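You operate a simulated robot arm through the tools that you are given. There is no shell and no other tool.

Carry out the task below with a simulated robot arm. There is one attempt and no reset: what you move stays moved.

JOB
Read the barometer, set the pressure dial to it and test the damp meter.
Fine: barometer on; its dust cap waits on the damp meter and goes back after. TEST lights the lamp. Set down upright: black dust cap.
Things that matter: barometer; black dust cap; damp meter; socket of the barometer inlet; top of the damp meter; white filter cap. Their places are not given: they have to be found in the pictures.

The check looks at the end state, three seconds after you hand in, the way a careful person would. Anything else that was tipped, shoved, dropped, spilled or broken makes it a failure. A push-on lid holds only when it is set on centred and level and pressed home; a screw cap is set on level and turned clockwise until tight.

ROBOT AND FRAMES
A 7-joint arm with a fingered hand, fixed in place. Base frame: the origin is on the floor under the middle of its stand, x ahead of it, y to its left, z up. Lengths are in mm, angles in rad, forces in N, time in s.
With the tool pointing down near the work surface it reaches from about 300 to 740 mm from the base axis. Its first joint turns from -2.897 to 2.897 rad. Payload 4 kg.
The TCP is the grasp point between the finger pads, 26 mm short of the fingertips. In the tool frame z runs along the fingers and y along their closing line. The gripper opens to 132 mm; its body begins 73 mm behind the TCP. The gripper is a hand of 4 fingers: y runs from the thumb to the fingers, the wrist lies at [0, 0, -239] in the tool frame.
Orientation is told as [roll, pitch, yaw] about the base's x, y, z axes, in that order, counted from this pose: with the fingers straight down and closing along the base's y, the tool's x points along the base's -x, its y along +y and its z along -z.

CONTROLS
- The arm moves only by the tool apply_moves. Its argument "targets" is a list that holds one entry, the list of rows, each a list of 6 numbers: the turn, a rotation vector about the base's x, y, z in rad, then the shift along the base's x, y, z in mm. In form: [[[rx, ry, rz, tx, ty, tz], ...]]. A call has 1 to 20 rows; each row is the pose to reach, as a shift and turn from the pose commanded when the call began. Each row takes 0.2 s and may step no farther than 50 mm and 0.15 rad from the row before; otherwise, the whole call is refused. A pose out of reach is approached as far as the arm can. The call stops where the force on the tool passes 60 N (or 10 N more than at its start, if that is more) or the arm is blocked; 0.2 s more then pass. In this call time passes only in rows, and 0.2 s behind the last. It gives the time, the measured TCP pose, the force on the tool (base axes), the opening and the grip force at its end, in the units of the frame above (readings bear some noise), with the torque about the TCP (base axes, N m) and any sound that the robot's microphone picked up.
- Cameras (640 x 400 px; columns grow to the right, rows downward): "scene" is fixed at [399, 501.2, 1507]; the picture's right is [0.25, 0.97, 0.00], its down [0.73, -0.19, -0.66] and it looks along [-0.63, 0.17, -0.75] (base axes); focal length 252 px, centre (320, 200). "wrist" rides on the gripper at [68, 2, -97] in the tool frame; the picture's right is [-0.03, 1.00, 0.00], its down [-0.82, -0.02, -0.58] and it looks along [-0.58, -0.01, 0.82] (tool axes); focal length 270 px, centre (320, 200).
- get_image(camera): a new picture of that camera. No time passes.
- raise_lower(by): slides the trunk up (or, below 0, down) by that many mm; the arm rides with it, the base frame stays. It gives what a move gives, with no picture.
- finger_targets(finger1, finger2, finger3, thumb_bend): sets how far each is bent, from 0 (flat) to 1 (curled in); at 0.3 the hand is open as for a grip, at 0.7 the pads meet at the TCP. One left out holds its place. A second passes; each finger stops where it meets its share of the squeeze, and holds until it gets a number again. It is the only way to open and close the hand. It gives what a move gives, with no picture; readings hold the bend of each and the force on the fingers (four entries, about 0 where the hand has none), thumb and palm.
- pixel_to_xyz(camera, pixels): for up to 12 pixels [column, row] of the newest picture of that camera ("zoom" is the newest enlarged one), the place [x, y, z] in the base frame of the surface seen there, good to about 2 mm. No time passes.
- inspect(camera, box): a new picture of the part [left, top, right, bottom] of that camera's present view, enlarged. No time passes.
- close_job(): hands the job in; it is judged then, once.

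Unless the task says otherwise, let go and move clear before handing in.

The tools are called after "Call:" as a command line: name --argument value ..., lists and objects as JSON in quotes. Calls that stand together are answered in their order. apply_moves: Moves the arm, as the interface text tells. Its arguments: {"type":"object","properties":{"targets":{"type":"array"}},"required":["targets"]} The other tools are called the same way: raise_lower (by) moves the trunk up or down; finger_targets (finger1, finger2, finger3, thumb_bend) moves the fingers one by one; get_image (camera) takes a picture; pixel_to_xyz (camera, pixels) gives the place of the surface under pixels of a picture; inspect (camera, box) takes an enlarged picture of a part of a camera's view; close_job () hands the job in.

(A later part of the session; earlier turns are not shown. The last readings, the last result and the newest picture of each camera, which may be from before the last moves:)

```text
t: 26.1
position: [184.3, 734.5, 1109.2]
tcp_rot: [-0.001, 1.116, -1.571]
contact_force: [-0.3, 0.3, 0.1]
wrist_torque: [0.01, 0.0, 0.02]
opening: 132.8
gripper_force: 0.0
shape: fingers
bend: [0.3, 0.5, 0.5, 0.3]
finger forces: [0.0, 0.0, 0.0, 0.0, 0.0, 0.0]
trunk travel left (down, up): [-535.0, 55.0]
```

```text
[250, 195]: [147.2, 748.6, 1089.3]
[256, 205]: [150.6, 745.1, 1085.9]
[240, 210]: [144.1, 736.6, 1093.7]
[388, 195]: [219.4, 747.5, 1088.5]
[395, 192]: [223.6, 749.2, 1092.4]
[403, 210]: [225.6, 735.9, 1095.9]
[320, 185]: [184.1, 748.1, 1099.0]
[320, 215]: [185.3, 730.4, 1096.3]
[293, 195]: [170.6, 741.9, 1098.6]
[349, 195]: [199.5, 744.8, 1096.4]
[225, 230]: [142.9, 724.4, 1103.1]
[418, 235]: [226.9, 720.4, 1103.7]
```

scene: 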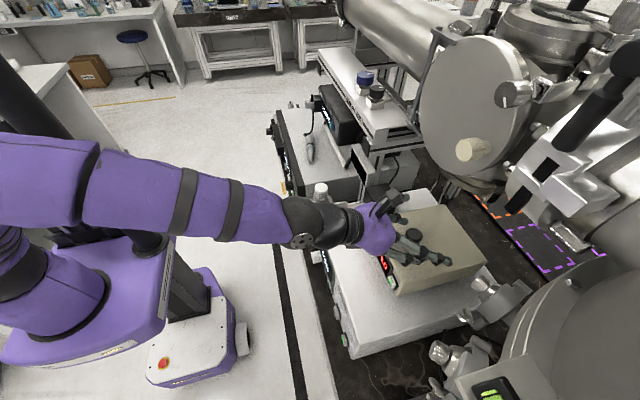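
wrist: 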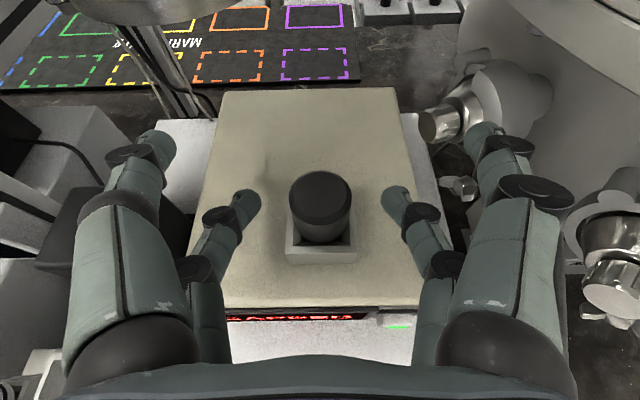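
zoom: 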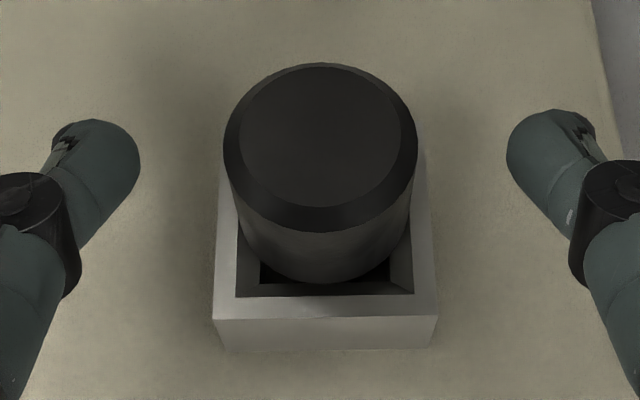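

The tips are centred on the cap (mid x≈185, y≈745, z≈1085). Closing the lower pair.

Call:
finger_targets --finger2 0.7 --finger3 0.7

Call:
inspect --camera "wrist" --box '[220, 150, 420, 280]'

```text
t: 27.1
position: [185.9, 734.2, 1110.3]
tcp_rot: [-0.002, 1.118, -1.573]
contact_force: [-0.5, 0.1, 0.8]
wrist_torque: [0.0, 0.01, 0.01]
opening: 132.7
gripper_force: 6.2
shape: fingers
bend: [0.3, 0.62, 0.62, 0.3]
finger forces: [0.1, 5.9, 6.0, 0.1, 0.0, 0.0]
trunk travel left (down, up): [-535.0, 55.0]
```

```text
3.08 times, centred on (320, 215) of wrist
```

zoom: 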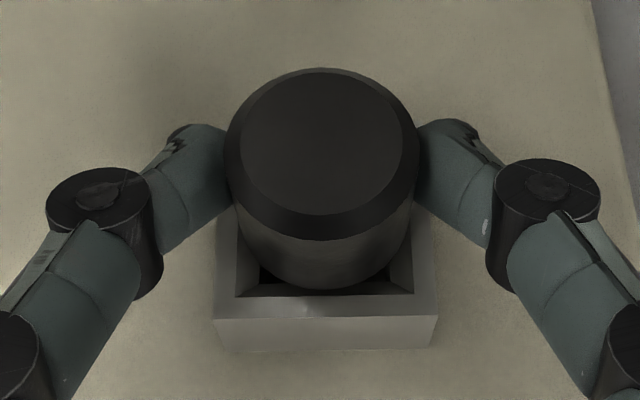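

Both fingers hold with about 6 N at bend 0.62. I'll lift straight up in small steps and watch.

Call:
apply_moves --targets '[[[0, 0, 0, 0, 0, 2], [0, 0, 0, 0, 0, 4], [0, 0, 0, 0, 0, 7], [0, 0, 0, 0, 0, 10]]]'

Call:
get_image --camera "wrist"

Call:
inspect --camera "wrist" --box '[220, 150, 420, 280]'

```text
t: 28.1
position: [184.1, 734.7, 1119.8]
tcp_rot: [0.0, 1.118, -1.572]
contact_force: [-0.1, 0.0, 0.0]
wrist_torque: [0.01, 0.03, -0.04]
opening: 132.8
gripper_force: 6.2
shape: fingers
bend: [0.3, 0.62, 0.62, 0.3]
finger forces: [0.0, 5.9, 5.8, 0.0, 0.0, 0.0]
trunk travel left (down, up): [-535.0, 55.0]
```

```text
taken
```

wrist: 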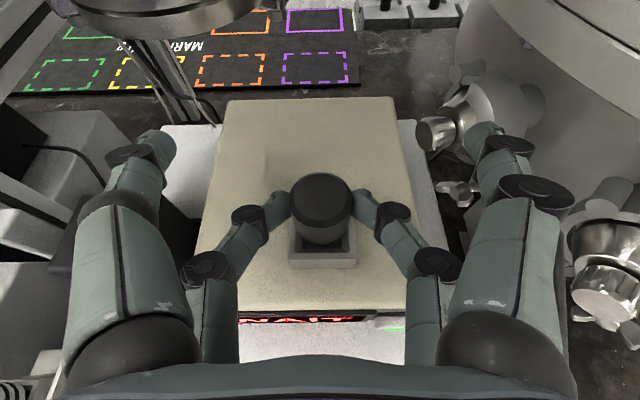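

```text
3.08 times, centred on (320, 215) of wrist
```

zoom: 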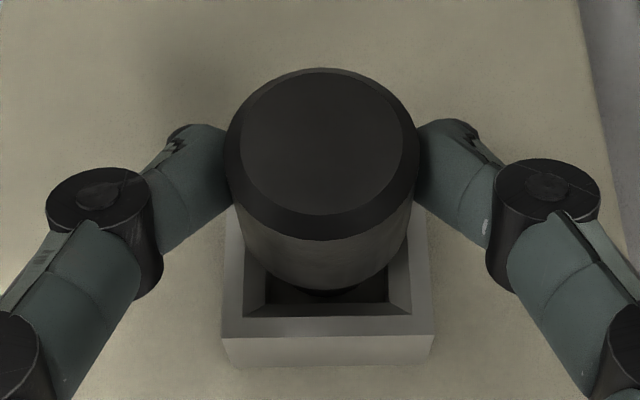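

The cap rises with the hand with almost no load. I'll lift farther to clear the socket.

Call:
apply_moves --targets '[[[0, 0, 0, 0, 0, 8], [0, 0, 0, 0, 0, 16], [0, 0, 0, 0, 0, 26], [0, 0, 0, 0, 0, 36], [0, 0, 0, 0, 0, 45]]]'

Call:
get_image --camera "wrist"

Call:
inspect --camera "wrist" --box '[220, 150, 420, 290]'

Call:
inspect --camera "scene" --box '[360, 180, 480, 300]'

```text
t: 29.3
position: [184.7, 736.4, 1165.3]
tcp_rot: [-0.002, 1.116, -1.572]
contact_force: [0.1, -0.5, -1.0]
wrist_torque: [0.0, -0.01, 0.01]
opening: 132.8
gripper_force: 6.1
shape: fingers
bend: [0.3, 0.62, 0.62, 0.3]
finger forces: [0.0, 5.9, 6.0, 0.1, 0.0, 0.0]
trunk travel left (down, up): [-535.0, 55.0]
```

```text
taken
```

wrist: 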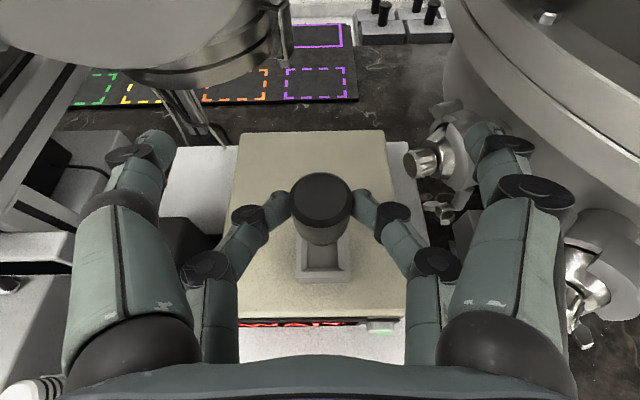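

```text
2.86 times, centred on (320, 220) of wrist
```

zoom: 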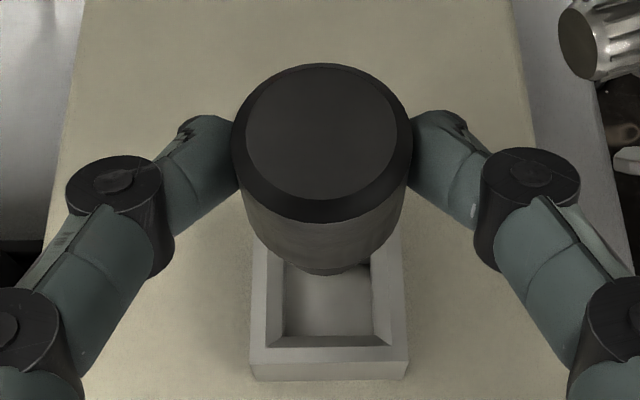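

```text
3.33 times, centred on (420, 240) of scene
```

zoom: 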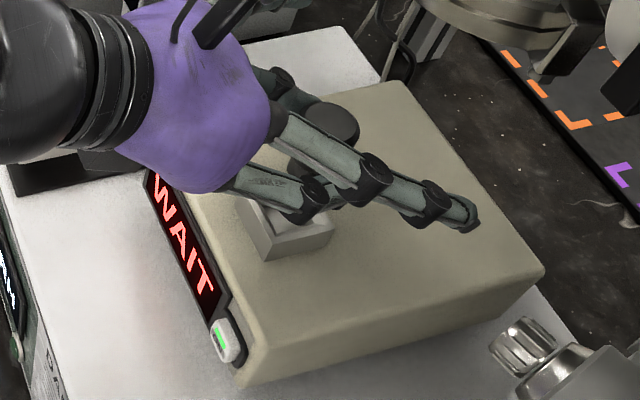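

The cap is out and the barometer shows "WAIT". I'll measure the cap's lower edge in the hand before carrying it to the damp meter's free top area.

Call:
pixel_to_xyz --camera "wrist" --pixels '[[320, 185], [320, 222], [320, 235], [322, 240], [325, 243], [338, 238], [334, 244], [300, 232], [320, 262], [326, 285], [303, 268], [345, 268]]'

Call:
inspect --camera "wrist" --box '[280, 210, 370, 290]'

```text
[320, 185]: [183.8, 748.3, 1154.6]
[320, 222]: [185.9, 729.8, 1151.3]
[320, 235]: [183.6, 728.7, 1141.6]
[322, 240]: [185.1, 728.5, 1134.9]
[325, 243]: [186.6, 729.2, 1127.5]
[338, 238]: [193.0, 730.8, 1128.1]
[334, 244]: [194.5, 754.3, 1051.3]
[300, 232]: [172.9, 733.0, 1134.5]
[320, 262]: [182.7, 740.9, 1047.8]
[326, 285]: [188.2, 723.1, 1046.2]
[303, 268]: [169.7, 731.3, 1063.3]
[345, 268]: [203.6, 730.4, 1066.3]
```

```text
5.00 times, centred on (325, 250) of wrist
```

zoom: 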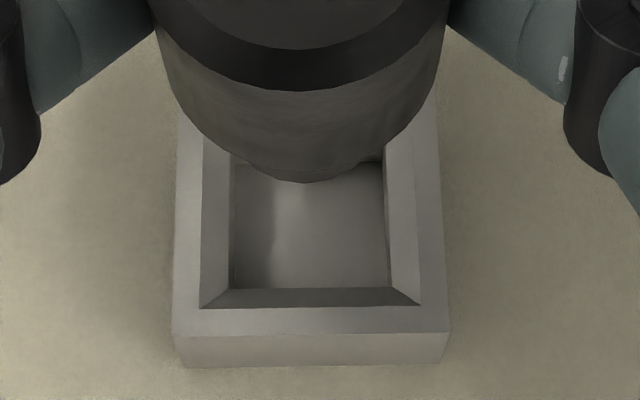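

Cap body bottom is about 38 mm below TCP height, with a narrower stem below it (socket floor ≈1047). I'll carry it back and right to above (250,640) on the damp meter top, staying high.

Call:
apply_moves --targets '[[[0, 0, 0, 5, -15, 0], [0, 0, 0, 15, -35, 0], [0, 0, 0, 28, -55, 0], [0, 0, 0, 42, -75, 0], [0, 0, 0, 55, -92, 0], [0, 0, 0, 62, -102, 0], [0, 0, 0, 65, -106, 0]]]'

Call:
raise_lower --by -110

Call:
get_image --camera "wrist"

Call:
get_image --camera "scene"

```text
t: 30.9
position: [249.5, 629.6, 1164.8]
tcp_rot: [-0.001, 1.118, -1.573]
contact_force: [0.3, 0.0, -1.6]
wrist_torque: [0.0, 0.0, 0.05]
opening: 132.6
gripper_force: 6.3
shape: fingers
bend: [0.3, 0.62, 0.62, 0.3]
finger forces: [0.0, 5.9, 5.8, 0.1, 0.1, 0.0]
trunk travel left (down, up): [-535.0, 55.0]
```

```text
t: 32.3
position: [249.6, 629.2, 1055.5]
tcp_rot: [0.0, 1.117, -1.572]
contact_force: [0.2, -0.1, 0.2]
wrist_torque: [0.0, 0.04, 0.03]
opening: 132.9
gripper_force: 5.9
shape: fingers
bend: [0.3, 0.62, 0.62, 0.3]
finger forces: [0.0, 5.9, 5.9, 0.1, 0.1, 0.0]
trunk travel left (down, up): [-425.0, 165.0]
```

```text
taken
```

wrist: 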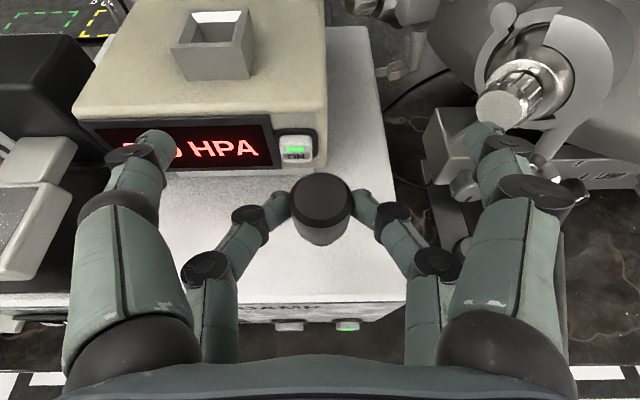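

```text
taken
```

scene: 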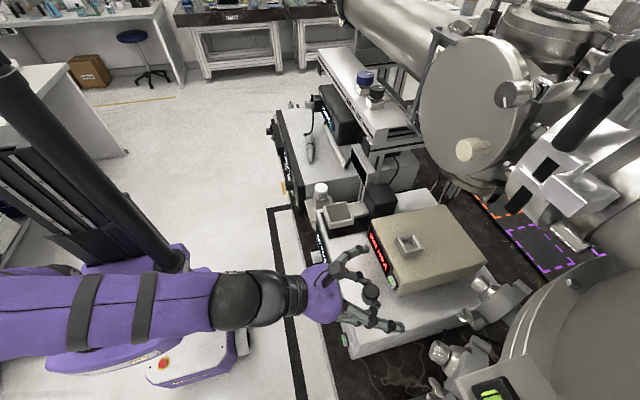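

The barometer now displays a value like "9?0 HPA" (partly hidden); I'll read it precisely later. Now I lower the cap toward the damp meter's top at about (250,638).

Call:
apply_moves --targets '[[[0, 0, 0, 0, 0, -10], [0, 0, 0, 0, 0, -20], [0, 0, 0, 0, 0, -28], [0, 0, 0, 0, 0, -34]]]'

Call:
get_image --camera "wrist"

Call:
inspect --camera "scene" --box '[300, 240, 420, 340]'

```text
t: 33.3
position: [249.8, 629.0, 1020.3]
tcp_rot: [-0.001, 1.117, -1.57]
contact_force: [0.8, -0.3, 0.1]
wrist_torque: [0.0, -0.01, -0.02]
opening: 132.8
gripper_force: 5.5
shape: fingers
bend: [0.3, 0.62, 0.62, 0.3]
finger forces: [0.1, 5.8, 5.9, 0.1, 0.0, 0.0]
trunk travel left (down, up): [-425.0, 165.0]
```

```text
taken
```

wrist: 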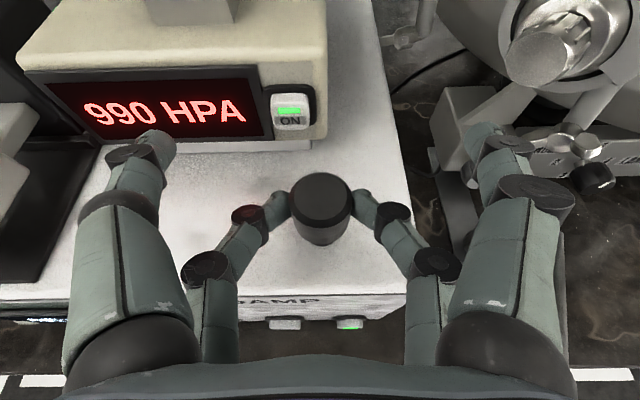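

```text
4.00 times, centred on (360, 290) of scene
```

zoom: 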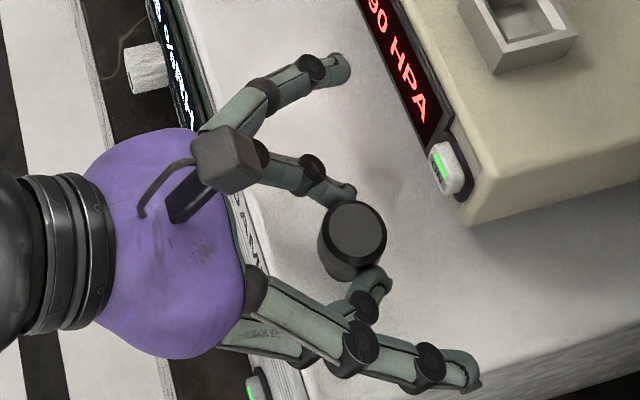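

The display clearly reads "990 HPA". I continue lowering the cap in small steps until touch-down.

Call:
apply_moves --targets '[[[0, 0, 0, 0, 0, -2], [0, 0, 0, 0, 0, -4], [0, 0, 0, 0, 0, -5]]]'

Call:
apply_moves --targets '[[[0, 0, 0, 0, 0, -1], [0, 0, 0, 0, 0, -2]]]'

Call:
apply_moves --targets '[[[0, 0, 0, 0, 0, -1], [0, 0, 0, 0, 0, -2]]]'

```text
t: 34.1
position: [249.5, 629.6, 1014.2]
tcp_rot: [-0.002, 1.118, -1.573]
contact_force: [0.3, 0.4, -0.4]
wrist_torque: [-0.03, 0.0, 0.02]
opening: 132.7
gripper_force: 6.1
shape: fingers
bend: [0.3, 0.62, 0.62, 0.3]
finger forces: [0.0, 5.8, 5.9, 0.1, 0.0, 0.1]
trunk travel left (down, up): [-425.0, 165.0]
```

```text
t: 34.7
position: [249.5, 629.8, 1013.8]
tcp_rot: [0.0, 1.118, -1.572]
contact_force: [-0.4, 1.7, 4.3]
wrist_torque: [0.11, -0.01, -0.02]
opening: 132.8
gripper_force: 6.4
shape: fingers
bend: [0.3, 0.62, 0.63, 0.3]
finger forces: [0.1, 6.6, 6.2, 0.1, 0.0, 0.0]
trunk travel left (down, up): [-425.0, 165.0]
```

```text
t: 35.3
position: [249.8, 628.9, 1012.9]
tcp_rot: [0.0, 1.119, -1.571]
contact_force: [0.1, 1.6, 8.5]
wrist_torque: [0.1, -0.01, 0.01]
opening: 132.7
gripper_force: 6.5
shape: fingers
bend: [0.3, 0.63, 0.63, 0.3]
finger forces: [0.0, 6.9, 6.8, 0.0, 0.0, 0.0]
trunk travel left (down, up): [-425.0, 165.0]
```

Touch-down: upward force rose to 8.5 N. I'll ease up 2 mm and then open the lower pair gently.

Call:
apply_moves --targets '[[[0, 0, 0, 0, 0, 1], [0, 0, 0, 0, 0, 2.2]]]'

Call:
finger_targets --finger2 0.59 --finger3 0.59

Call:
get_image --camera "wrist"

Call:
inspect --camera "wrist" --box '[220, 150, 420, 280]'

```text
t: 35.9
position: [249.5, 628.7, 1013.9]
tcp_rot: [-0.004, 1.117, -1.575]
contact_force: [-0.1, 1.4, 5.6]
wrist_torque: [0.04, -0.01, -0.02]
opening: 132.7
gripper_force: 7.3
shape: fingers
bend: [0.3, 0.63, 0.63, 0.3]
finger forces: [0.1, 6.8, 6.8, 0.0, 0.1, 0.0]
trunk travel left (down, up): [-425.0, 165.0]
```

```text
t: 36.9
position: [250.6, 627.9, 1012.8]
tcp_rot: [-0.001, 1.117, -1.572]
contact_force: [-0.5, -0.5, 0.1]
wrist_torque: [-0.01, -0.01, 0.03]
opening: 132.8
gripper_force: 0.1
shape: fingers
bend: [0.3, 0.59, 0.59, 0.3]
finger forces: [0.0, 0.1, 0.0, 0.0, 0.0, 0.0]
trunk travel left (down, up): [-425.0, 165.0]
```

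```text
taken
```

wrist: 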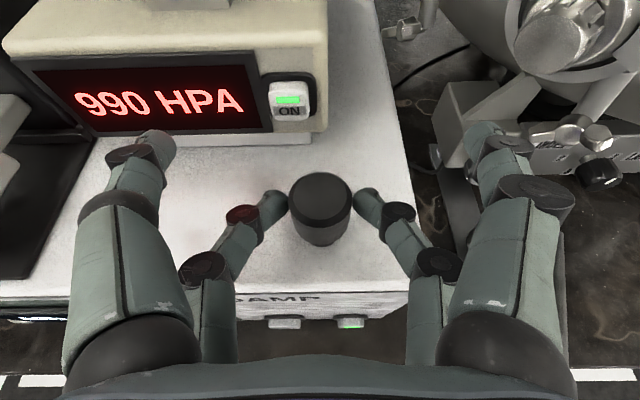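

```text
3.08 times, centred on (320, 215) of wrist
```

zoom: 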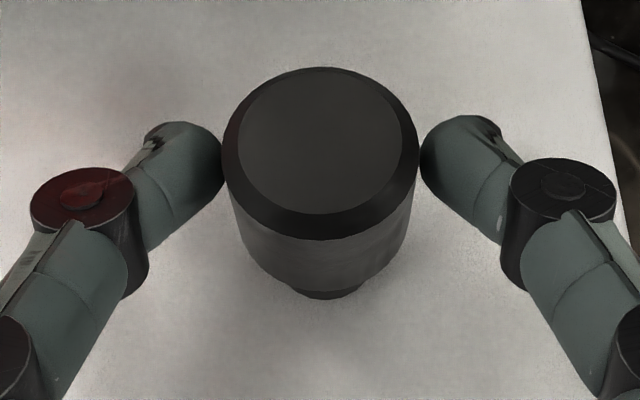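

The cap stands upright and free on the damp meter. I'll open the pair, record the cap's position, and back straight out.

Call:
finger_targets --finger2 0.42 --finger3 0.42

Call:
apply_moves --targets '[[[0, 0, 0, 0, -15, 1], [0, 0, 0, 0, -35, 3], [0, 0, 0, 0, -55, 5], [0, 0, 0, 0, -75, 8]]]'

Call:
get_image --camera "wrist"

Call:
get_image --camera "scene"

```text
t: 37.9
position: [249.7, 630.7, 1014.3]
tcp_rot: [-0.003, 1.119, -1.574]
contact_force: [0.3, 0.2, 0.1]
wrist_torque: [-0.03, 0.02, -0.02]
opening: 132.9
gripper_force: 0.1
shape: fingers
bend: [0.3, 0.42, 0.42, 0.3]
finger forces: [0.1, 0.1, 0.0, 0.0, 0.0, 0.0]
trunk travel left (down, up): [-425.0, 165.0]
```

```text
t: 38.9
position: [252.5, 554.8, 1022.8]
tcp_rot: [-0.003, 1.118, -1.574]
contact_force: [0.3, -0.3, -0.3]
wrist_torque: [0.0, 0.02, 0.06]
opening: 132.9
gripper_force: 0.1
shape: fingers
bend: [0.3, 0.42, 0.42, 0.3]
finger forces: [0.0, 0.0, 0.0, 0.1, 0.0, 0.0]
trunk travel left (down, up): [-425.0, 165.0]
```

```text
taken
```

wrist: 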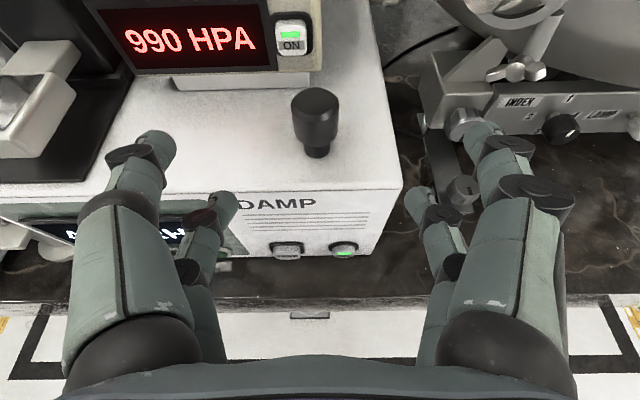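

```text
taken
```

scene: 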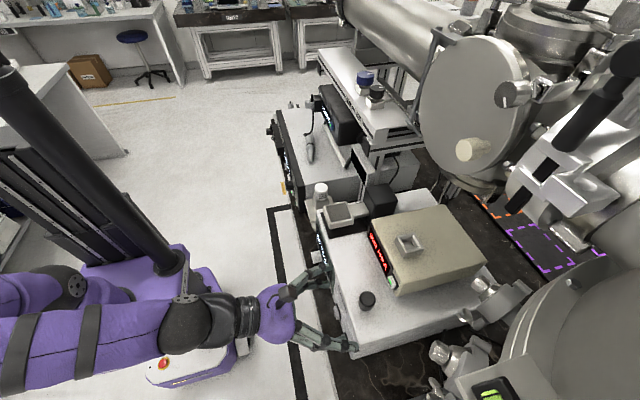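

The cap stands upright at (315,120) with its stem down, and the display reads "990 HPA". I'll zoom in to confirm the reading and measure the cap.

Call:
inspect --camera "wrist" --box '[90, 0, 350, 170]'

Call:
pixel_to_xyz --camera "wrist" --pixels '[[315, 100], [315, 92], [293, 110], [337, 110], [315, 125], [315, 142], [315, 152], [305, 150], [326, 150], [293, 122], [337, 122], [315, 170]]'

```text
2.35 times, centred on (220, 85) of wrist
```

zoom: 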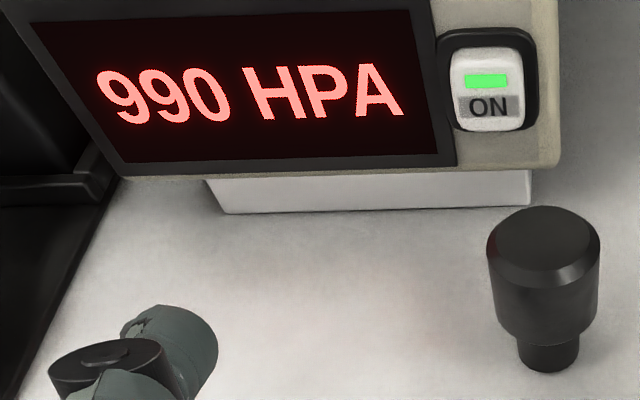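

```text
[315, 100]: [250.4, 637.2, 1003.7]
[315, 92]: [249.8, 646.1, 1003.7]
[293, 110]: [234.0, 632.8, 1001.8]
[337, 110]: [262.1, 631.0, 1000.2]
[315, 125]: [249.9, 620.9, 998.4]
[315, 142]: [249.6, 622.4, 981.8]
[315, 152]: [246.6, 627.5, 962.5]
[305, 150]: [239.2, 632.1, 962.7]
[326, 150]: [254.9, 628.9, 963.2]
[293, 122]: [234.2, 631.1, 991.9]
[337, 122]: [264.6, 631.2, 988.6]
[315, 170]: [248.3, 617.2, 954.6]
```

Reading confirmed: 990 hPa; cap at about (249.5,636), top z≈1003.5. Now I move in front of the dial to read its scale.

Call:
apply_moves --targets '[[[0, 0, 0, -20, -30, 0], [0, 0, 0, -60, -50, 0], [0, 0, 0, -105, -55, 0], [0, 0, 0, -150, -60, 0], [0, 0, 0, -185, -65, -10], [0, 0, 0, -205, -65, -20]]]'

Call:
raise_lower --by -100

Call:
get_image --camera "wrist"

```text
t: 40.3
position: [45.3, 489.2, 1002.2]
tcp_rot: [-0.001, 1.118, -1.572]
contact_force: [-0.1, -1.1, -0.7]
wrist_torque: [-0.01, 0.02, 0.0]
opening: 133.0
gripper_force: 0.0
shape: fingers
bend: [0.3, 0.42, 0.42, 0.3]
finger forces: [0.0, 0.0, 0.0, 0.1, 0.0, 0.0]
trunk travel left (down, up): [-425.0, 165.0]
```

```text
t: 41.7
position: [45.4, 489.7, 902.6]
tcp_rot: [-0.001, 1.118, -1.573]
contact_force: [0.5, -1.3, -0.1]
wrist_torque: [0.01, 0.04, 0.03]
opening: 132.6
gripper_force: 0.0
shape: fingers
bend: [0.3, 0.42, 0.42, 0.3]
finger forces: [0.0, 0.0, 0.1, 0.1, 0.0, 0.0]
trunk travel left (down, up): [-325.0, 265.0]
```

```text
taken
```

wrist: 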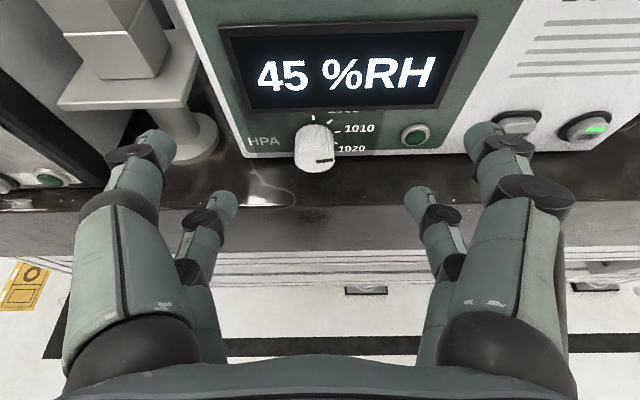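

Call:
inspect --camera "wrist" --box '[240, 90, 440, 190]'

Call:
pixel_to_xyz --camera "wrist" --pixels '[[314, 160], [298, 158], [333, 158], [314, 168], [314, 150], [314, 135], [340, 132], [340, 148], [314, 118], [331, 123], [415, 135], [280, 142]]'

```text
3.20 times, centred on (340, 140) of wrist
```

zoom: 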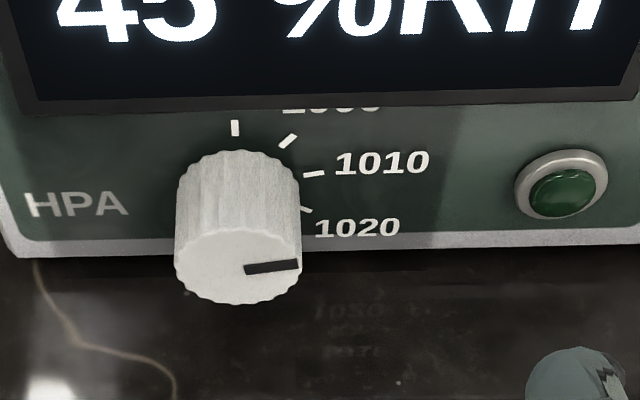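

```text
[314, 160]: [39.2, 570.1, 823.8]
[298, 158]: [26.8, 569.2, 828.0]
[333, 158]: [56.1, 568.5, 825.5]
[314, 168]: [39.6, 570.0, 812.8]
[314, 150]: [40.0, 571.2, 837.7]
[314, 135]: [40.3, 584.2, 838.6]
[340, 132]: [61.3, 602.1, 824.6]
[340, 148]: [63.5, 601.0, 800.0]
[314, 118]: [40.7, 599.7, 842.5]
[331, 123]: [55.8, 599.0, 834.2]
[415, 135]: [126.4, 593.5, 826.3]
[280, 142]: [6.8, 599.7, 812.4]
```

The knob's pointer points right (about (270,267) in zoom); ticks visible at top, upper right, right (1010) and lower right (1020). I'll measure the geometry of ticks and knob.

Call:
pixel_to_xyz --camera "zoom" --pixels '[[235, 128], [288, 141], [313, 175], [307, 210], [238, 267], [179, 263], [298, 255], [238, 298], [238, 236], [250, 270], [294, 265], [330, 105]]'

Call:
pixel_to_xyz --camera "zoom" --pixels '[[380, 162], [357, 228], [75, 205], [190, 140], [165, 180], [560, 190], [200, 220], [238, 180], [290, 200], [180, 200], [300, 115], [235, 115]]'

```text
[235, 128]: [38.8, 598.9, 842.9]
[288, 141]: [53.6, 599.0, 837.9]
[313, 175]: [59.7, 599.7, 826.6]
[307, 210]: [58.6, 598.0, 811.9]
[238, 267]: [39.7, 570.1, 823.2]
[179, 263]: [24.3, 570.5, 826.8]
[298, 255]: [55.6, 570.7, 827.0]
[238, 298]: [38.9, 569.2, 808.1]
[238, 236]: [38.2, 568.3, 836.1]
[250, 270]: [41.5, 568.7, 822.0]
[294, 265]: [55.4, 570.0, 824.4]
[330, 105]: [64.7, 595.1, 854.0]
```

```text
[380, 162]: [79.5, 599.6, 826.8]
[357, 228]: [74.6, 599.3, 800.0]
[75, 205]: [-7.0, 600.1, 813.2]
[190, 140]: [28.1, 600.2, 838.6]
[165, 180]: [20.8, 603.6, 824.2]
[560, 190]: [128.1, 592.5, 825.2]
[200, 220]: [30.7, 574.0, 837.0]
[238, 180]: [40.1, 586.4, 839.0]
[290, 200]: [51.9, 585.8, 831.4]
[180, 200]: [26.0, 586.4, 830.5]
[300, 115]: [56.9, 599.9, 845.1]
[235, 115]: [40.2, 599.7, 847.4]
```

Pointer is at about 80° (the 1010 tick); ticks are 40° apart with the top tick (0°) presumably 990, but its label is hidden by the display bezel. I'll lower and level the camera to see that label.

Call:
apply_moves --targets '[[[0.12, 0, 0, 0, -3, 0], [0.24, 0, 0, 0, -6, 0], [0.36, 0, 0, 0, -8, 0]]]'

Call:
raise_lower --by -50

Call:
get_image --camera "wrist"

Call:
get_image --camera "scene"

```text
t: 42.5
position: [43.0, 508.2, 907.9]
tcp_rot: [-0.014, 1.48, -1.584]
contact_force: [-0.8, 0.5, 0.6]
wrist_torque: [0.01, 0.01, -0.03]
opening: 132.5
gripper_force: 0.0
shape: fingers
bend: [0.3, 0.42, 0.42, 0.3]
finger forces: [0.0, 0.1, 0.0, 0.0, 0.1, 0.0]
out of reach, approached as far as the arm can: row 2, 3
trunk travel left (down, up): [-325.0, 265.0]
```

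```text
t: 43.4
position: [43.3, 507.1, 858.3]
tcp_rot: [-0.004, 1.476, -1.575]
contact_force: [-0.3, 0.1, 0.5]
wrist_torque: [-0.01, 0.0, 0.0]
opening: 133.0
gripper_force: 0.0
shape: fingers
bend: [0.3, 0.42, 0.42, 0.3]
finger forces: [0.0, 0.1, 0.1, 0.0, 0.1, 0.1]
trunk travel left (down, up): [-275.0, 315.0]
```

```text
taken
```

wrist: 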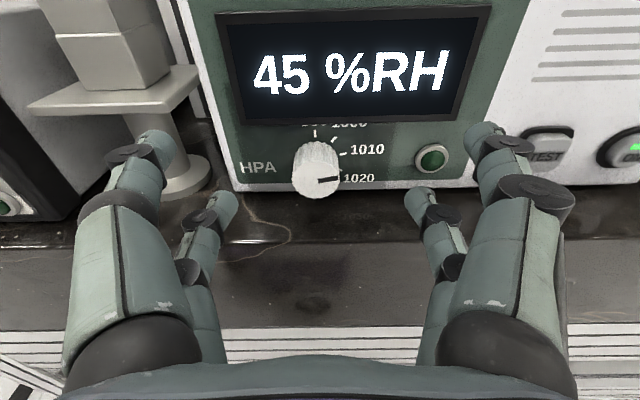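

```text
taken
```

scene: 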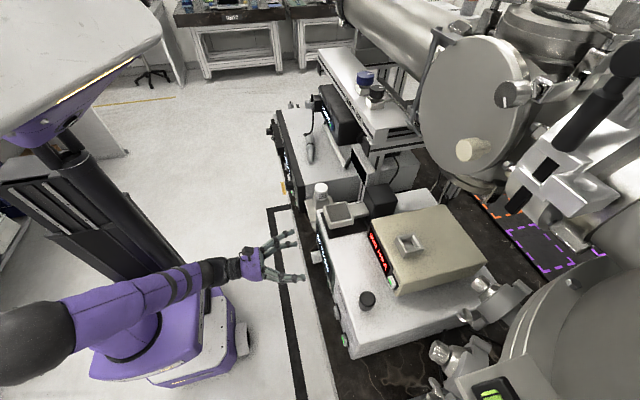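

Call:
inspect --camera "wrist" --box '[240, 100, 400, 210]'

Call:
inspect --camera "wrist" --box '[280, 110, 380, 160]'

```text
3.64 times, centred on (320, 155) of wrist
```

zoom: 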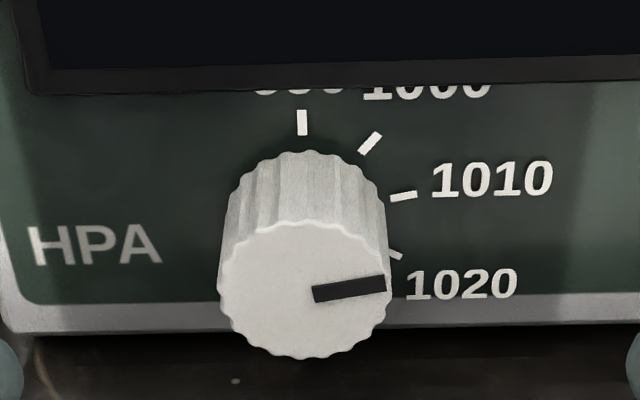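

```text
6.40 times, centred on (330, 135) of wrist
```

zoom: 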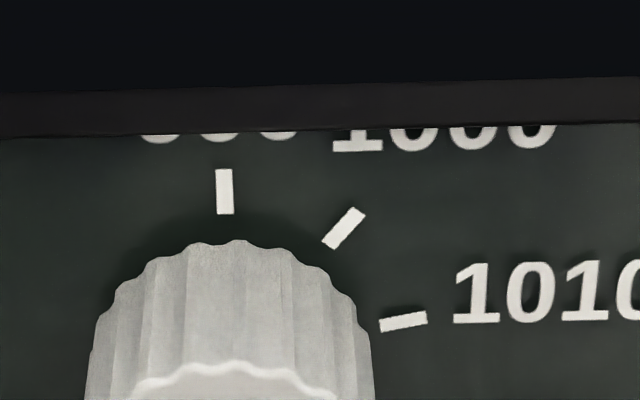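

The label over the top tick shows the bottoms of three round digits, i.e. "990", and 1000/1010/1020 follow clockwise; so the knob must go 80° counter-clockwise. I'll check the bezel's protrusion and knob size from this view.

Call:
pixel_to_xyz --camera "wrist" --pixels '[[300, 121], [240, 123], [440, 118], [478, 20], [230, 60], [350, 90], [316, 180], [298, 180], [338, 172], [316, 197], [316, 162], [316, 148]]'

Call:
pixel_to_xyz --camera "wrist" --pixels '[[300, 190], [325, 180], [336, 178], [260, 195], [400, 190], [260, 215], [350, 215], [260, 260], [350, 260], [350, 310], [430, 155], [545, 148]]'

```text
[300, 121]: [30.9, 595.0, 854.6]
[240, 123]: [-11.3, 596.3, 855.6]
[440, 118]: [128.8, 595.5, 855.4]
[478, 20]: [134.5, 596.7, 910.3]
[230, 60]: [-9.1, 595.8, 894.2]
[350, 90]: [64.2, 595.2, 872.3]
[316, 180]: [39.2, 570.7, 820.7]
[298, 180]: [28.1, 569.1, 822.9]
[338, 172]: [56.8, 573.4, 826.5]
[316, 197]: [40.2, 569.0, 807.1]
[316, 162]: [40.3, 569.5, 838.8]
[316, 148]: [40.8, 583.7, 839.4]
```

```text
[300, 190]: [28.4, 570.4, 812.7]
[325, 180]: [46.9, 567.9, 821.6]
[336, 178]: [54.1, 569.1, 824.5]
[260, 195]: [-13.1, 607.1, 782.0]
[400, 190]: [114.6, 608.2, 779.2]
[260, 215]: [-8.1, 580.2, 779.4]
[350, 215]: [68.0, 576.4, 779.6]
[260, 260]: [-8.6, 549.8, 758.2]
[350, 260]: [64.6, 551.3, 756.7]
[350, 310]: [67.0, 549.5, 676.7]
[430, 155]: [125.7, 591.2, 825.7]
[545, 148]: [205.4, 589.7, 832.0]
```

Knob: axis (40.3, z 822.8), Ø≈31.6, face y≈569.5, panel y=600, bench z=780 from y≥550. I'll pinch it with the lower pair, turning the hand from +40° to −40°; first I level the tool and test the +40° pre-turn in free space.

Call:
finger_targets --finger1 0.62 --thumb_bend 0.62 --finger2 0.48 --finger3 0.48

Call:
apply_moves --targets '[[[0.03, 0, 0, -1, 8, -4], [0.06, 0, 0, -2, 14, -8], [0.09, 0, 0, -3, 20, -12], [0.09, 0.12, 0, 0, 20, -14], [0.09, 0.24, 0, 3, 20, -16], [0.09, 0.36, 0, 5, 20, -18], [0.09, 0.48, 0, 7, 20, -20], [0.09, 0.6, 0, 8, 20, -21], [0.09, 0.698, 0, 8.6, 20, -21.7]]]'

Call:
get_image --camera "wrist"

Call:
get_image --camera "scene"

```text
t: 44.4
position: [43.0, 507.4, 858.6]
tcp_rot: [-0.008, 1.476, -1.58]
contact_force: [0.1, -0.3, -0.2]
wrist_torque: [0.03, -0.03, -0.02]
opening: 26.7
gripper_force: 0.1
shape: fingers
bend: [0.62, 0.48, 0.48, 0.62]
finger forces: [0.0, 0.0, 0.0, 0.1, 0.0, 0.0]
trunk travel left (down, up): [-275.0, 315.0]
```

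```text
t: 46.4
position: [52.2, 527.0, 837.4]
tcp_rot: [-1.587, 0.871, -3.126]
contact_force: [-0.2, -0.1, 0.4]
wrist_torque: [-0.01, -0.02, 0.0]
opening: 26.7
gripper_force: 0.0
shape: fingers
bend: [0.62, 0.48, 0.48, 0.62]
finger forces: [0.0, 0.1, 0.0, 0.0, 0.0, 0.1]
trunk travel left (down, up): [-275.0, 315.0]
```

```text
taken
```

wrist: 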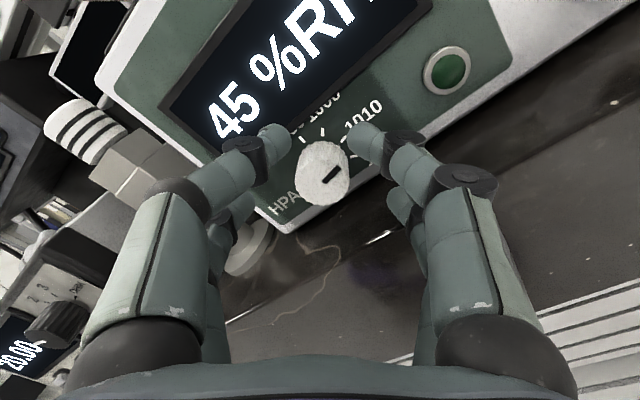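

```text
taken
```

scene: 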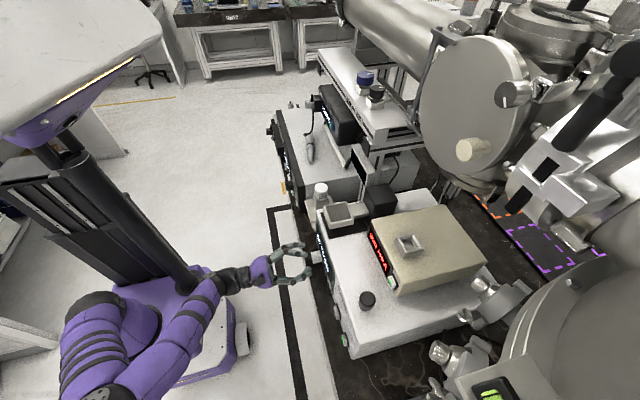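

The +40° pre-turn works and the level tool's gripping pair is aligned with the knob axis (≈(40,·,823)). I'll advance 35 mm so the lower pair straddles the knob.

Call:
apply_moves --targets '[[[-0.005, 0, -0.014, 0.3, 12, -0.5], [-0.01, 0, -0.028, 0.3, 24, -1], [-0.01, 0, -0.028, 0.3, 35, -1]]]'

Call:
get_image --camera "wrist"

Call:
inspect --camera "scene" --box '[260, 200, 380, 320]'

```text
t: 47.2
position: [53.2, 563.0, 835.3]
tcp_rot: [-1.574, 0.874, -3.141]
contact_force: [-0.8, -0.2, 0.0]
wrist_torque: [0.01, -0.01, 0.02]
opening: 26.5
gripper_force: 0.2
shape: fingers
bend: [0.62, 0.48, 0.48, 0.62]
finger forces: [0.0, 0.2, 0.0, 0.0, 0.0, 0.0]
trunk travel left (down, up): [-275.0, 315.0]
```

```text
taken
```

wrist: 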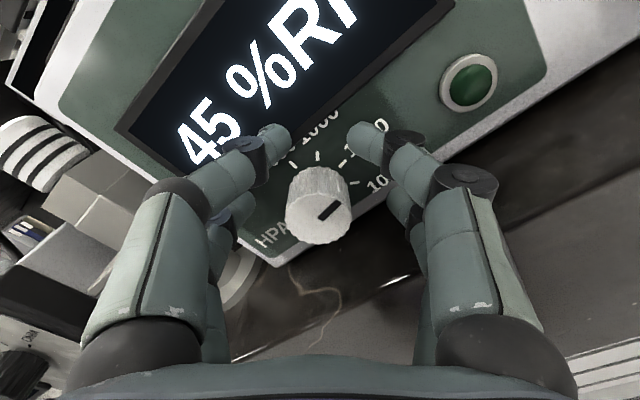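

```text
3.33 times, centred on (320, 260) of scene
```

zoom: 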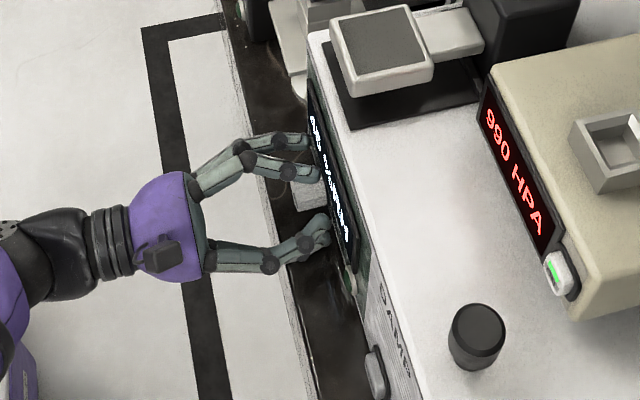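

The lower pair (tips near (242,203) and (400,205)) straddles the knob at (318,205). I'll measure the tips against the knob before closing.

Call:
inspect --camera "wrist" --box '[220, 140, 420, 270]'

Call:
pixel_to_xyz --camera "wrist" --pixels '[[245, 198], [250, 205], [398, 198], [393, 205], [318, 215], [318, 180], [290, 205], [347, 205], [240, 225], [405, 225], [285, 133], [358, 130]]'

```text
3.08 times, centred on (320, 205) of wrist
```

zoom: 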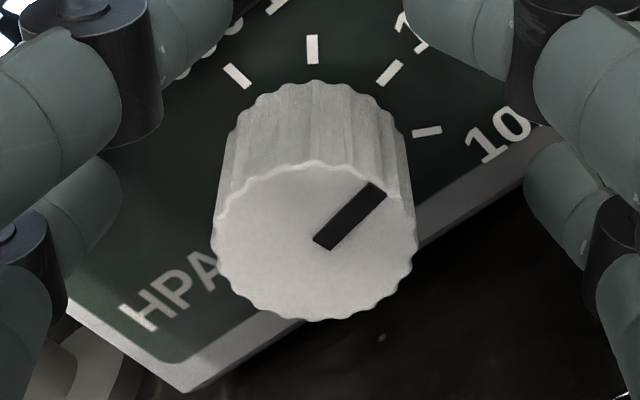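

```text
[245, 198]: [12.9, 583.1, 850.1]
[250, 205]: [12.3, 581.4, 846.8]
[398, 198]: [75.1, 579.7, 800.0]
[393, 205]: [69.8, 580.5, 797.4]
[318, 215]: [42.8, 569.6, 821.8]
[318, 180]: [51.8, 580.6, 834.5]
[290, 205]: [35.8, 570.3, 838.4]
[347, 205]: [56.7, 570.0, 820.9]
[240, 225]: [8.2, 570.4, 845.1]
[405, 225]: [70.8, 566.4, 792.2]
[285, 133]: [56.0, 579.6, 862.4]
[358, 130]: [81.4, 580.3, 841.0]
```

Tips' midpoint is (41,·,822), matching the knob axis. Closing the lower pair on the knob.

Call:
finger_targets --finger2 0.7 --finger3 0.7

Call:
inspect --camera "wrist" --box '[220, 140, 420, 270]'

```text
t: 48.2
position: [52.5, 562.2, 834.8]
tcp_rot: [-1.573, 0.874, -3.14]
contact_force: [-1.1, 2.8, 0.0]
wrist_torque: [0.03, 0.01, -0.03]
opening: 26.7
gripper_force: 5.6
shape: fingers
bend: [0.62, 0.62, 0.6, 0.62]
finger forces: [0.0, 5.6, 6.9, 0.0, 0.0, 0.0]
trunk travel left (down, up): [-275.0, 315.0]
```

```text
3.08 times, centred on (320, 205) of wrist
```

zoom: 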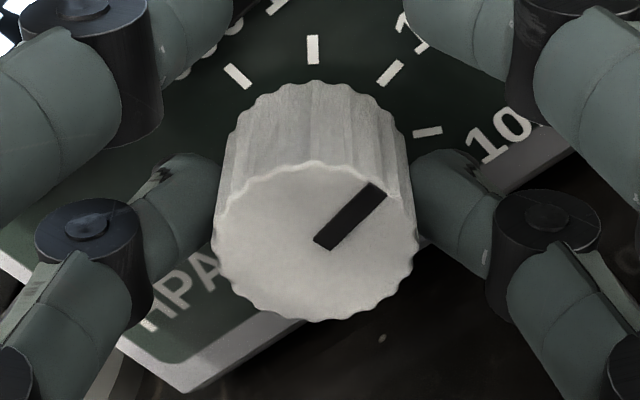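

The knob is gripped (≈6 N each). I'll turn counter-clockwise in 8° rows about the knob axis, first 40°, and look.

Call:
apply_moves --targets '[[[0, -0.1396, 0, -2.03, 0, 1.48], [0, -0.2793, 0, -4.25, 0, 2.66], [0, -0.4189, 0, -6.61, 0, 3.52], [0, -0.5585, 0, -9.06, 0, 4.04], [0, -0.6981, 0, -11.57, 0, 4.21]]]'

Call:
inspect --camera "wrist" --box '[220, 120, 420, 270]'

```text
t: 49.4
position: [41.2, 562.2, 841.1]
tcp_rot: [1.39, 1.567, -0.177]
contact_force: [-0.9, 4.0, 0.2]
wrist_torque: [0.09, 0.03, -0.01]
opening: 26.5
gripper_force: 6.4
shape: fingers
bend: [0.62, 0.62, 0.6, 0.62]
finger forces: [0.0, 6.2, 6.9, 0.1, 0.0, 0.0]
trunk travel left (down, up): [-275.0, 315.0]
```

```text
2.67 times, centred on (320, 195) of wrist
```

zoom: 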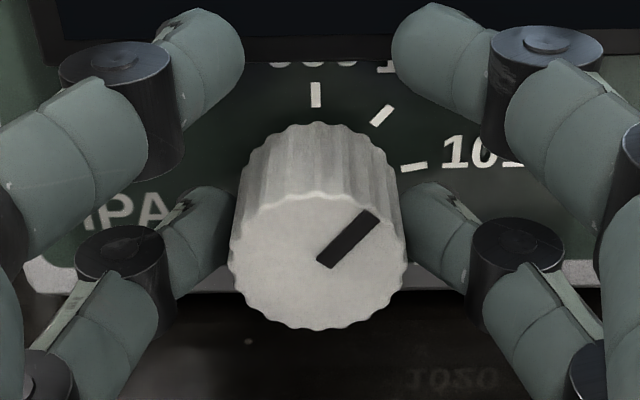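

The knob turned with the hand (pointer now toward the 1000 tick). Continuing another 40°.

Call:
apply_moves --targets '[[[0, -0.1396, 0, -2.51, 0, -0.17], [0, -0.2793, 0, -4.96, 0, -0.69], [0, -0.4189, 0, -7.32, 0, -1.55], [0, -0.5585, 0, -9.54, 0, -2.73], [0, -0.6981, 0, -11.57, 0, -4.21]]]'

Call:
inspect --camera "wrist" --box '[220, 120, 420, 270]'

```text
t: 50.6
position: [27.7, 562.6, 836.2]
tcp_rot: [1.567, 0.87, 0.001]
contact_force: [-2.9, 0.2, 2.5]
wrist_torque: [0.09, 0.06, 0.08]
opening: 26.5
gripper_force: 6.9
shape: fingers
bend: [0.62, 0.62, 0.61, 0.62]
finger forces: [0.0, 6.7, 7.6, 0.0, 0.0, 0.0]
trunk travel left (down, up): [-275.0, 315.0]
```

```text
2.67 times, centred on (320, 195) of wrist
```

zoom: 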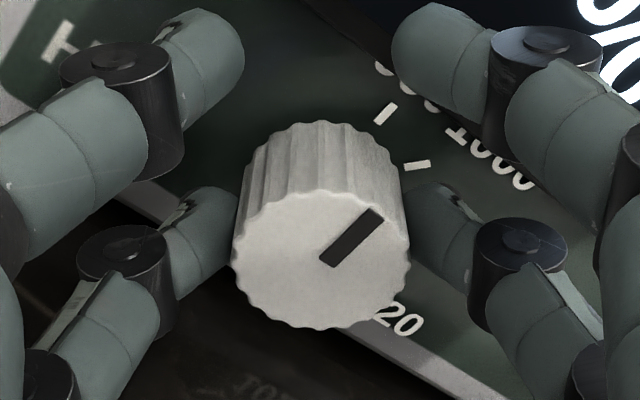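

The hand has turned 80° in all; the pointer should now be near the 990 tick. I'll check its direction numerically.

Call:
pixel_to_xyz --camera "zoom" --pixels '[[332, 258], [372, 218], [328, 262], [375, 213], [352, 238], [236, 262], [408, 252], [322, 322], [320, 196], [385, 113], [417, 165], [340, 250]]'

Call:
inspect --camera "wrist" --box '[280, 150, 380, 250]'

```text
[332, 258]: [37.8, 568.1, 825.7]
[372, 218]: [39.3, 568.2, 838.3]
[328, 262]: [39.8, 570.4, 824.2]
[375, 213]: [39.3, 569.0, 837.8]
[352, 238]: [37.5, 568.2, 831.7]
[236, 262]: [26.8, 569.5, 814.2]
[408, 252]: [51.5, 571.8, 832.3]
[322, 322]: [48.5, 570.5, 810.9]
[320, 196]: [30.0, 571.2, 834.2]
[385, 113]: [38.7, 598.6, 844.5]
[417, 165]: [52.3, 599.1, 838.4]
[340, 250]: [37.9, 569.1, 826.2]
```

```text
4.00 times, centred on (330, 200) of wrist
```

zoom: 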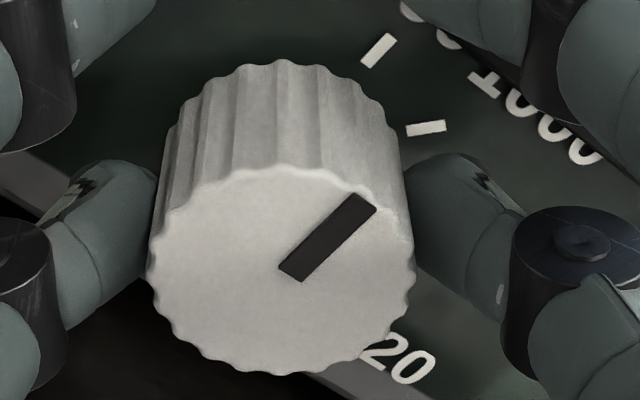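

The pointer runs from about (39,825) to (39,838): vertical, at the 990 tick. I'll release, back off, turn the hand upright again and verify.

Call:
finger_targets --finger2 0.48 --finger3 0.48

Call:
apply_moves --targets '[[[0, 0, 0, 0, -15, 0], [0, 0, 0, 0, -35, 0], [0, 0.14, 0, 2, -48, 4], [0, 0.28, 0, 4, -50, 8], [0, 0.42, 0, 6, -50, 12], [0, 0.56, 0, 8, -50, 16], [0, 0.698, 0, 11, -50, 20]]]'

Call:
get_image --camera "wrist"

Call:
inspect --camera "wrist" --box '[240, 90, 400, 210]'

```text
t: 51.6
position: [29.7, 563.3, 834.7]
tcp_rot: [1.567, 0.872, 0.0]
contact_force: [0.3, -0.5, 0.5]
wrist_torque: [0.02, 0.03, -0.01]
opening: 26.6
gripper_force: 0.4
shape: fingers
bend: [0.62, 0.48, 0.48, 0.62]
finger forces: [0.0, 0.4, 0.0, 0.0, 0.1, 0.1]
trunk travel left (down, up): [-275.0, 315.0]
```

```text
t: 53.2
position: [40.9, 512.3, 854.8]
tcp_rot: [-1.36, 1.57, -2.931]
contact_force: [0.5, 0.4, 0.8]
wrist_torque: [-0.01, 0.01, 0.04]
opening: 26.4
gripper_force: 0.0
shape: fingers
bend: [0.62, 0.48, 0.48, 0.62]
finger forces: [0.0, 0.0, 0.1, 0.0, 0.0, 0.1]
trunk travel left (down, up): [-275.0, 315.0]
```

```text
taken
```

wrist: 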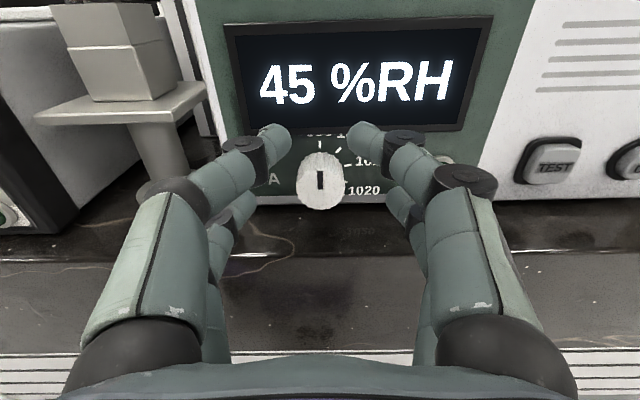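

```text
3.33 times, centred on (320, 150) of wrist
```

zoom: 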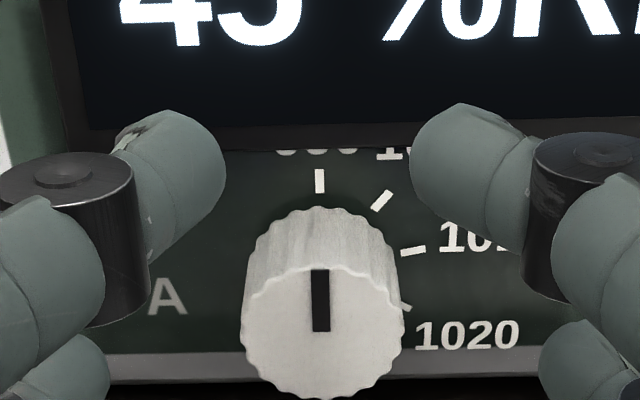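

The pointer stands exactly at the 990 tick. Next: TEST at (206,589.5,833). I'll close the fingers as a pointer and move sideways to in front of it.

Call:
finger_targets --finger1 0.7 --finger2 0.7 --finger3 0.7 --thumb_bend 0.7

Call:
apply_moves --targets '[[[0, 0, 0, 30, 0, 0], [0, 0, 0, 70, 0, -1], [0, 0, 0, 110, 0, -2], [0, 0, 0, 145, 5, -3], [0, 0, 0, 165, 12, -3.5]]]'

Call:
get_image --camera "wrist"

Call:
pixel_to_xyz --camera "wrist" --pixels '[[320, 160], [320, 150], [320, 170], [310, 200], [330, 200], [306, 135], [336, 135], [300, 160], [340, 160], [380, 160], [240, 160], [320, 185]]'

```text
t: 54.2
position: [41.1, 512.2, 854.4]
tcp_rot: [1.099, 1.571, -0.47]
contact_force: [0.2, 0.0, -0.4]
wrist_torque: [0.04, -0.01, -0.01]
opening: 1.7
gripper_force: 0.1
shape: fingers
bend: [0.7, 0.7, 0.7, 0.7]
finger forces: [0.0, 0.0, 0.0, 0.0, 0.0, 0.0]
trunk travel left (down, up): [-275.0, 315.0]
```

```text
t: 55.4
position: [207.1, 524.0, 851.5]
tcp_rot: [-2.311, 1.571, 2.404]
contact_force: [1.0, 0.7, 0.5]
wrist_torque: [0.02, -0.03, 0.0]
opening: 1.2
gripper_force: 0.1
shape: fingers
bend: [0.7, 0.7, 0.7, 0.7]
finger forces: [0.0, 0.0, 0.0, 0.0, 0.0, 0.1]
trunk travel left (down, up): [-275.0, 315.0]
```

```text
taken
```

wrist: 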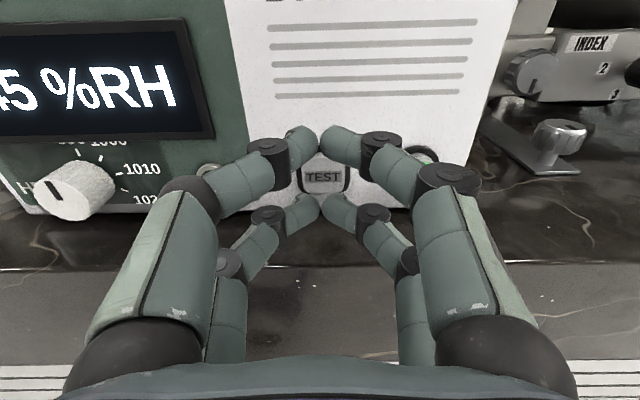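

```text
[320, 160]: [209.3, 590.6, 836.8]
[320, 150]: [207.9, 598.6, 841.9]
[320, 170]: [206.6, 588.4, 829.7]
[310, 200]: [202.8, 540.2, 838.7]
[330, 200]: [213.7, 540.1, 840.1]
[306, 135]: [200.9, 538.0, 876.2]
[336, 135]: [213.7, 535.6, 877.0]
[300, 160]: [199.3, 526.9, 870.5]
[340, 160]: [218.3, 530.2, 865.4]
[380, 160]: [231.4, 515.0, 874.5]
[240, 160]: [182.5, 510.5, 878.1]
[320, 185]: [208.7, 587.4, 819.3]
```

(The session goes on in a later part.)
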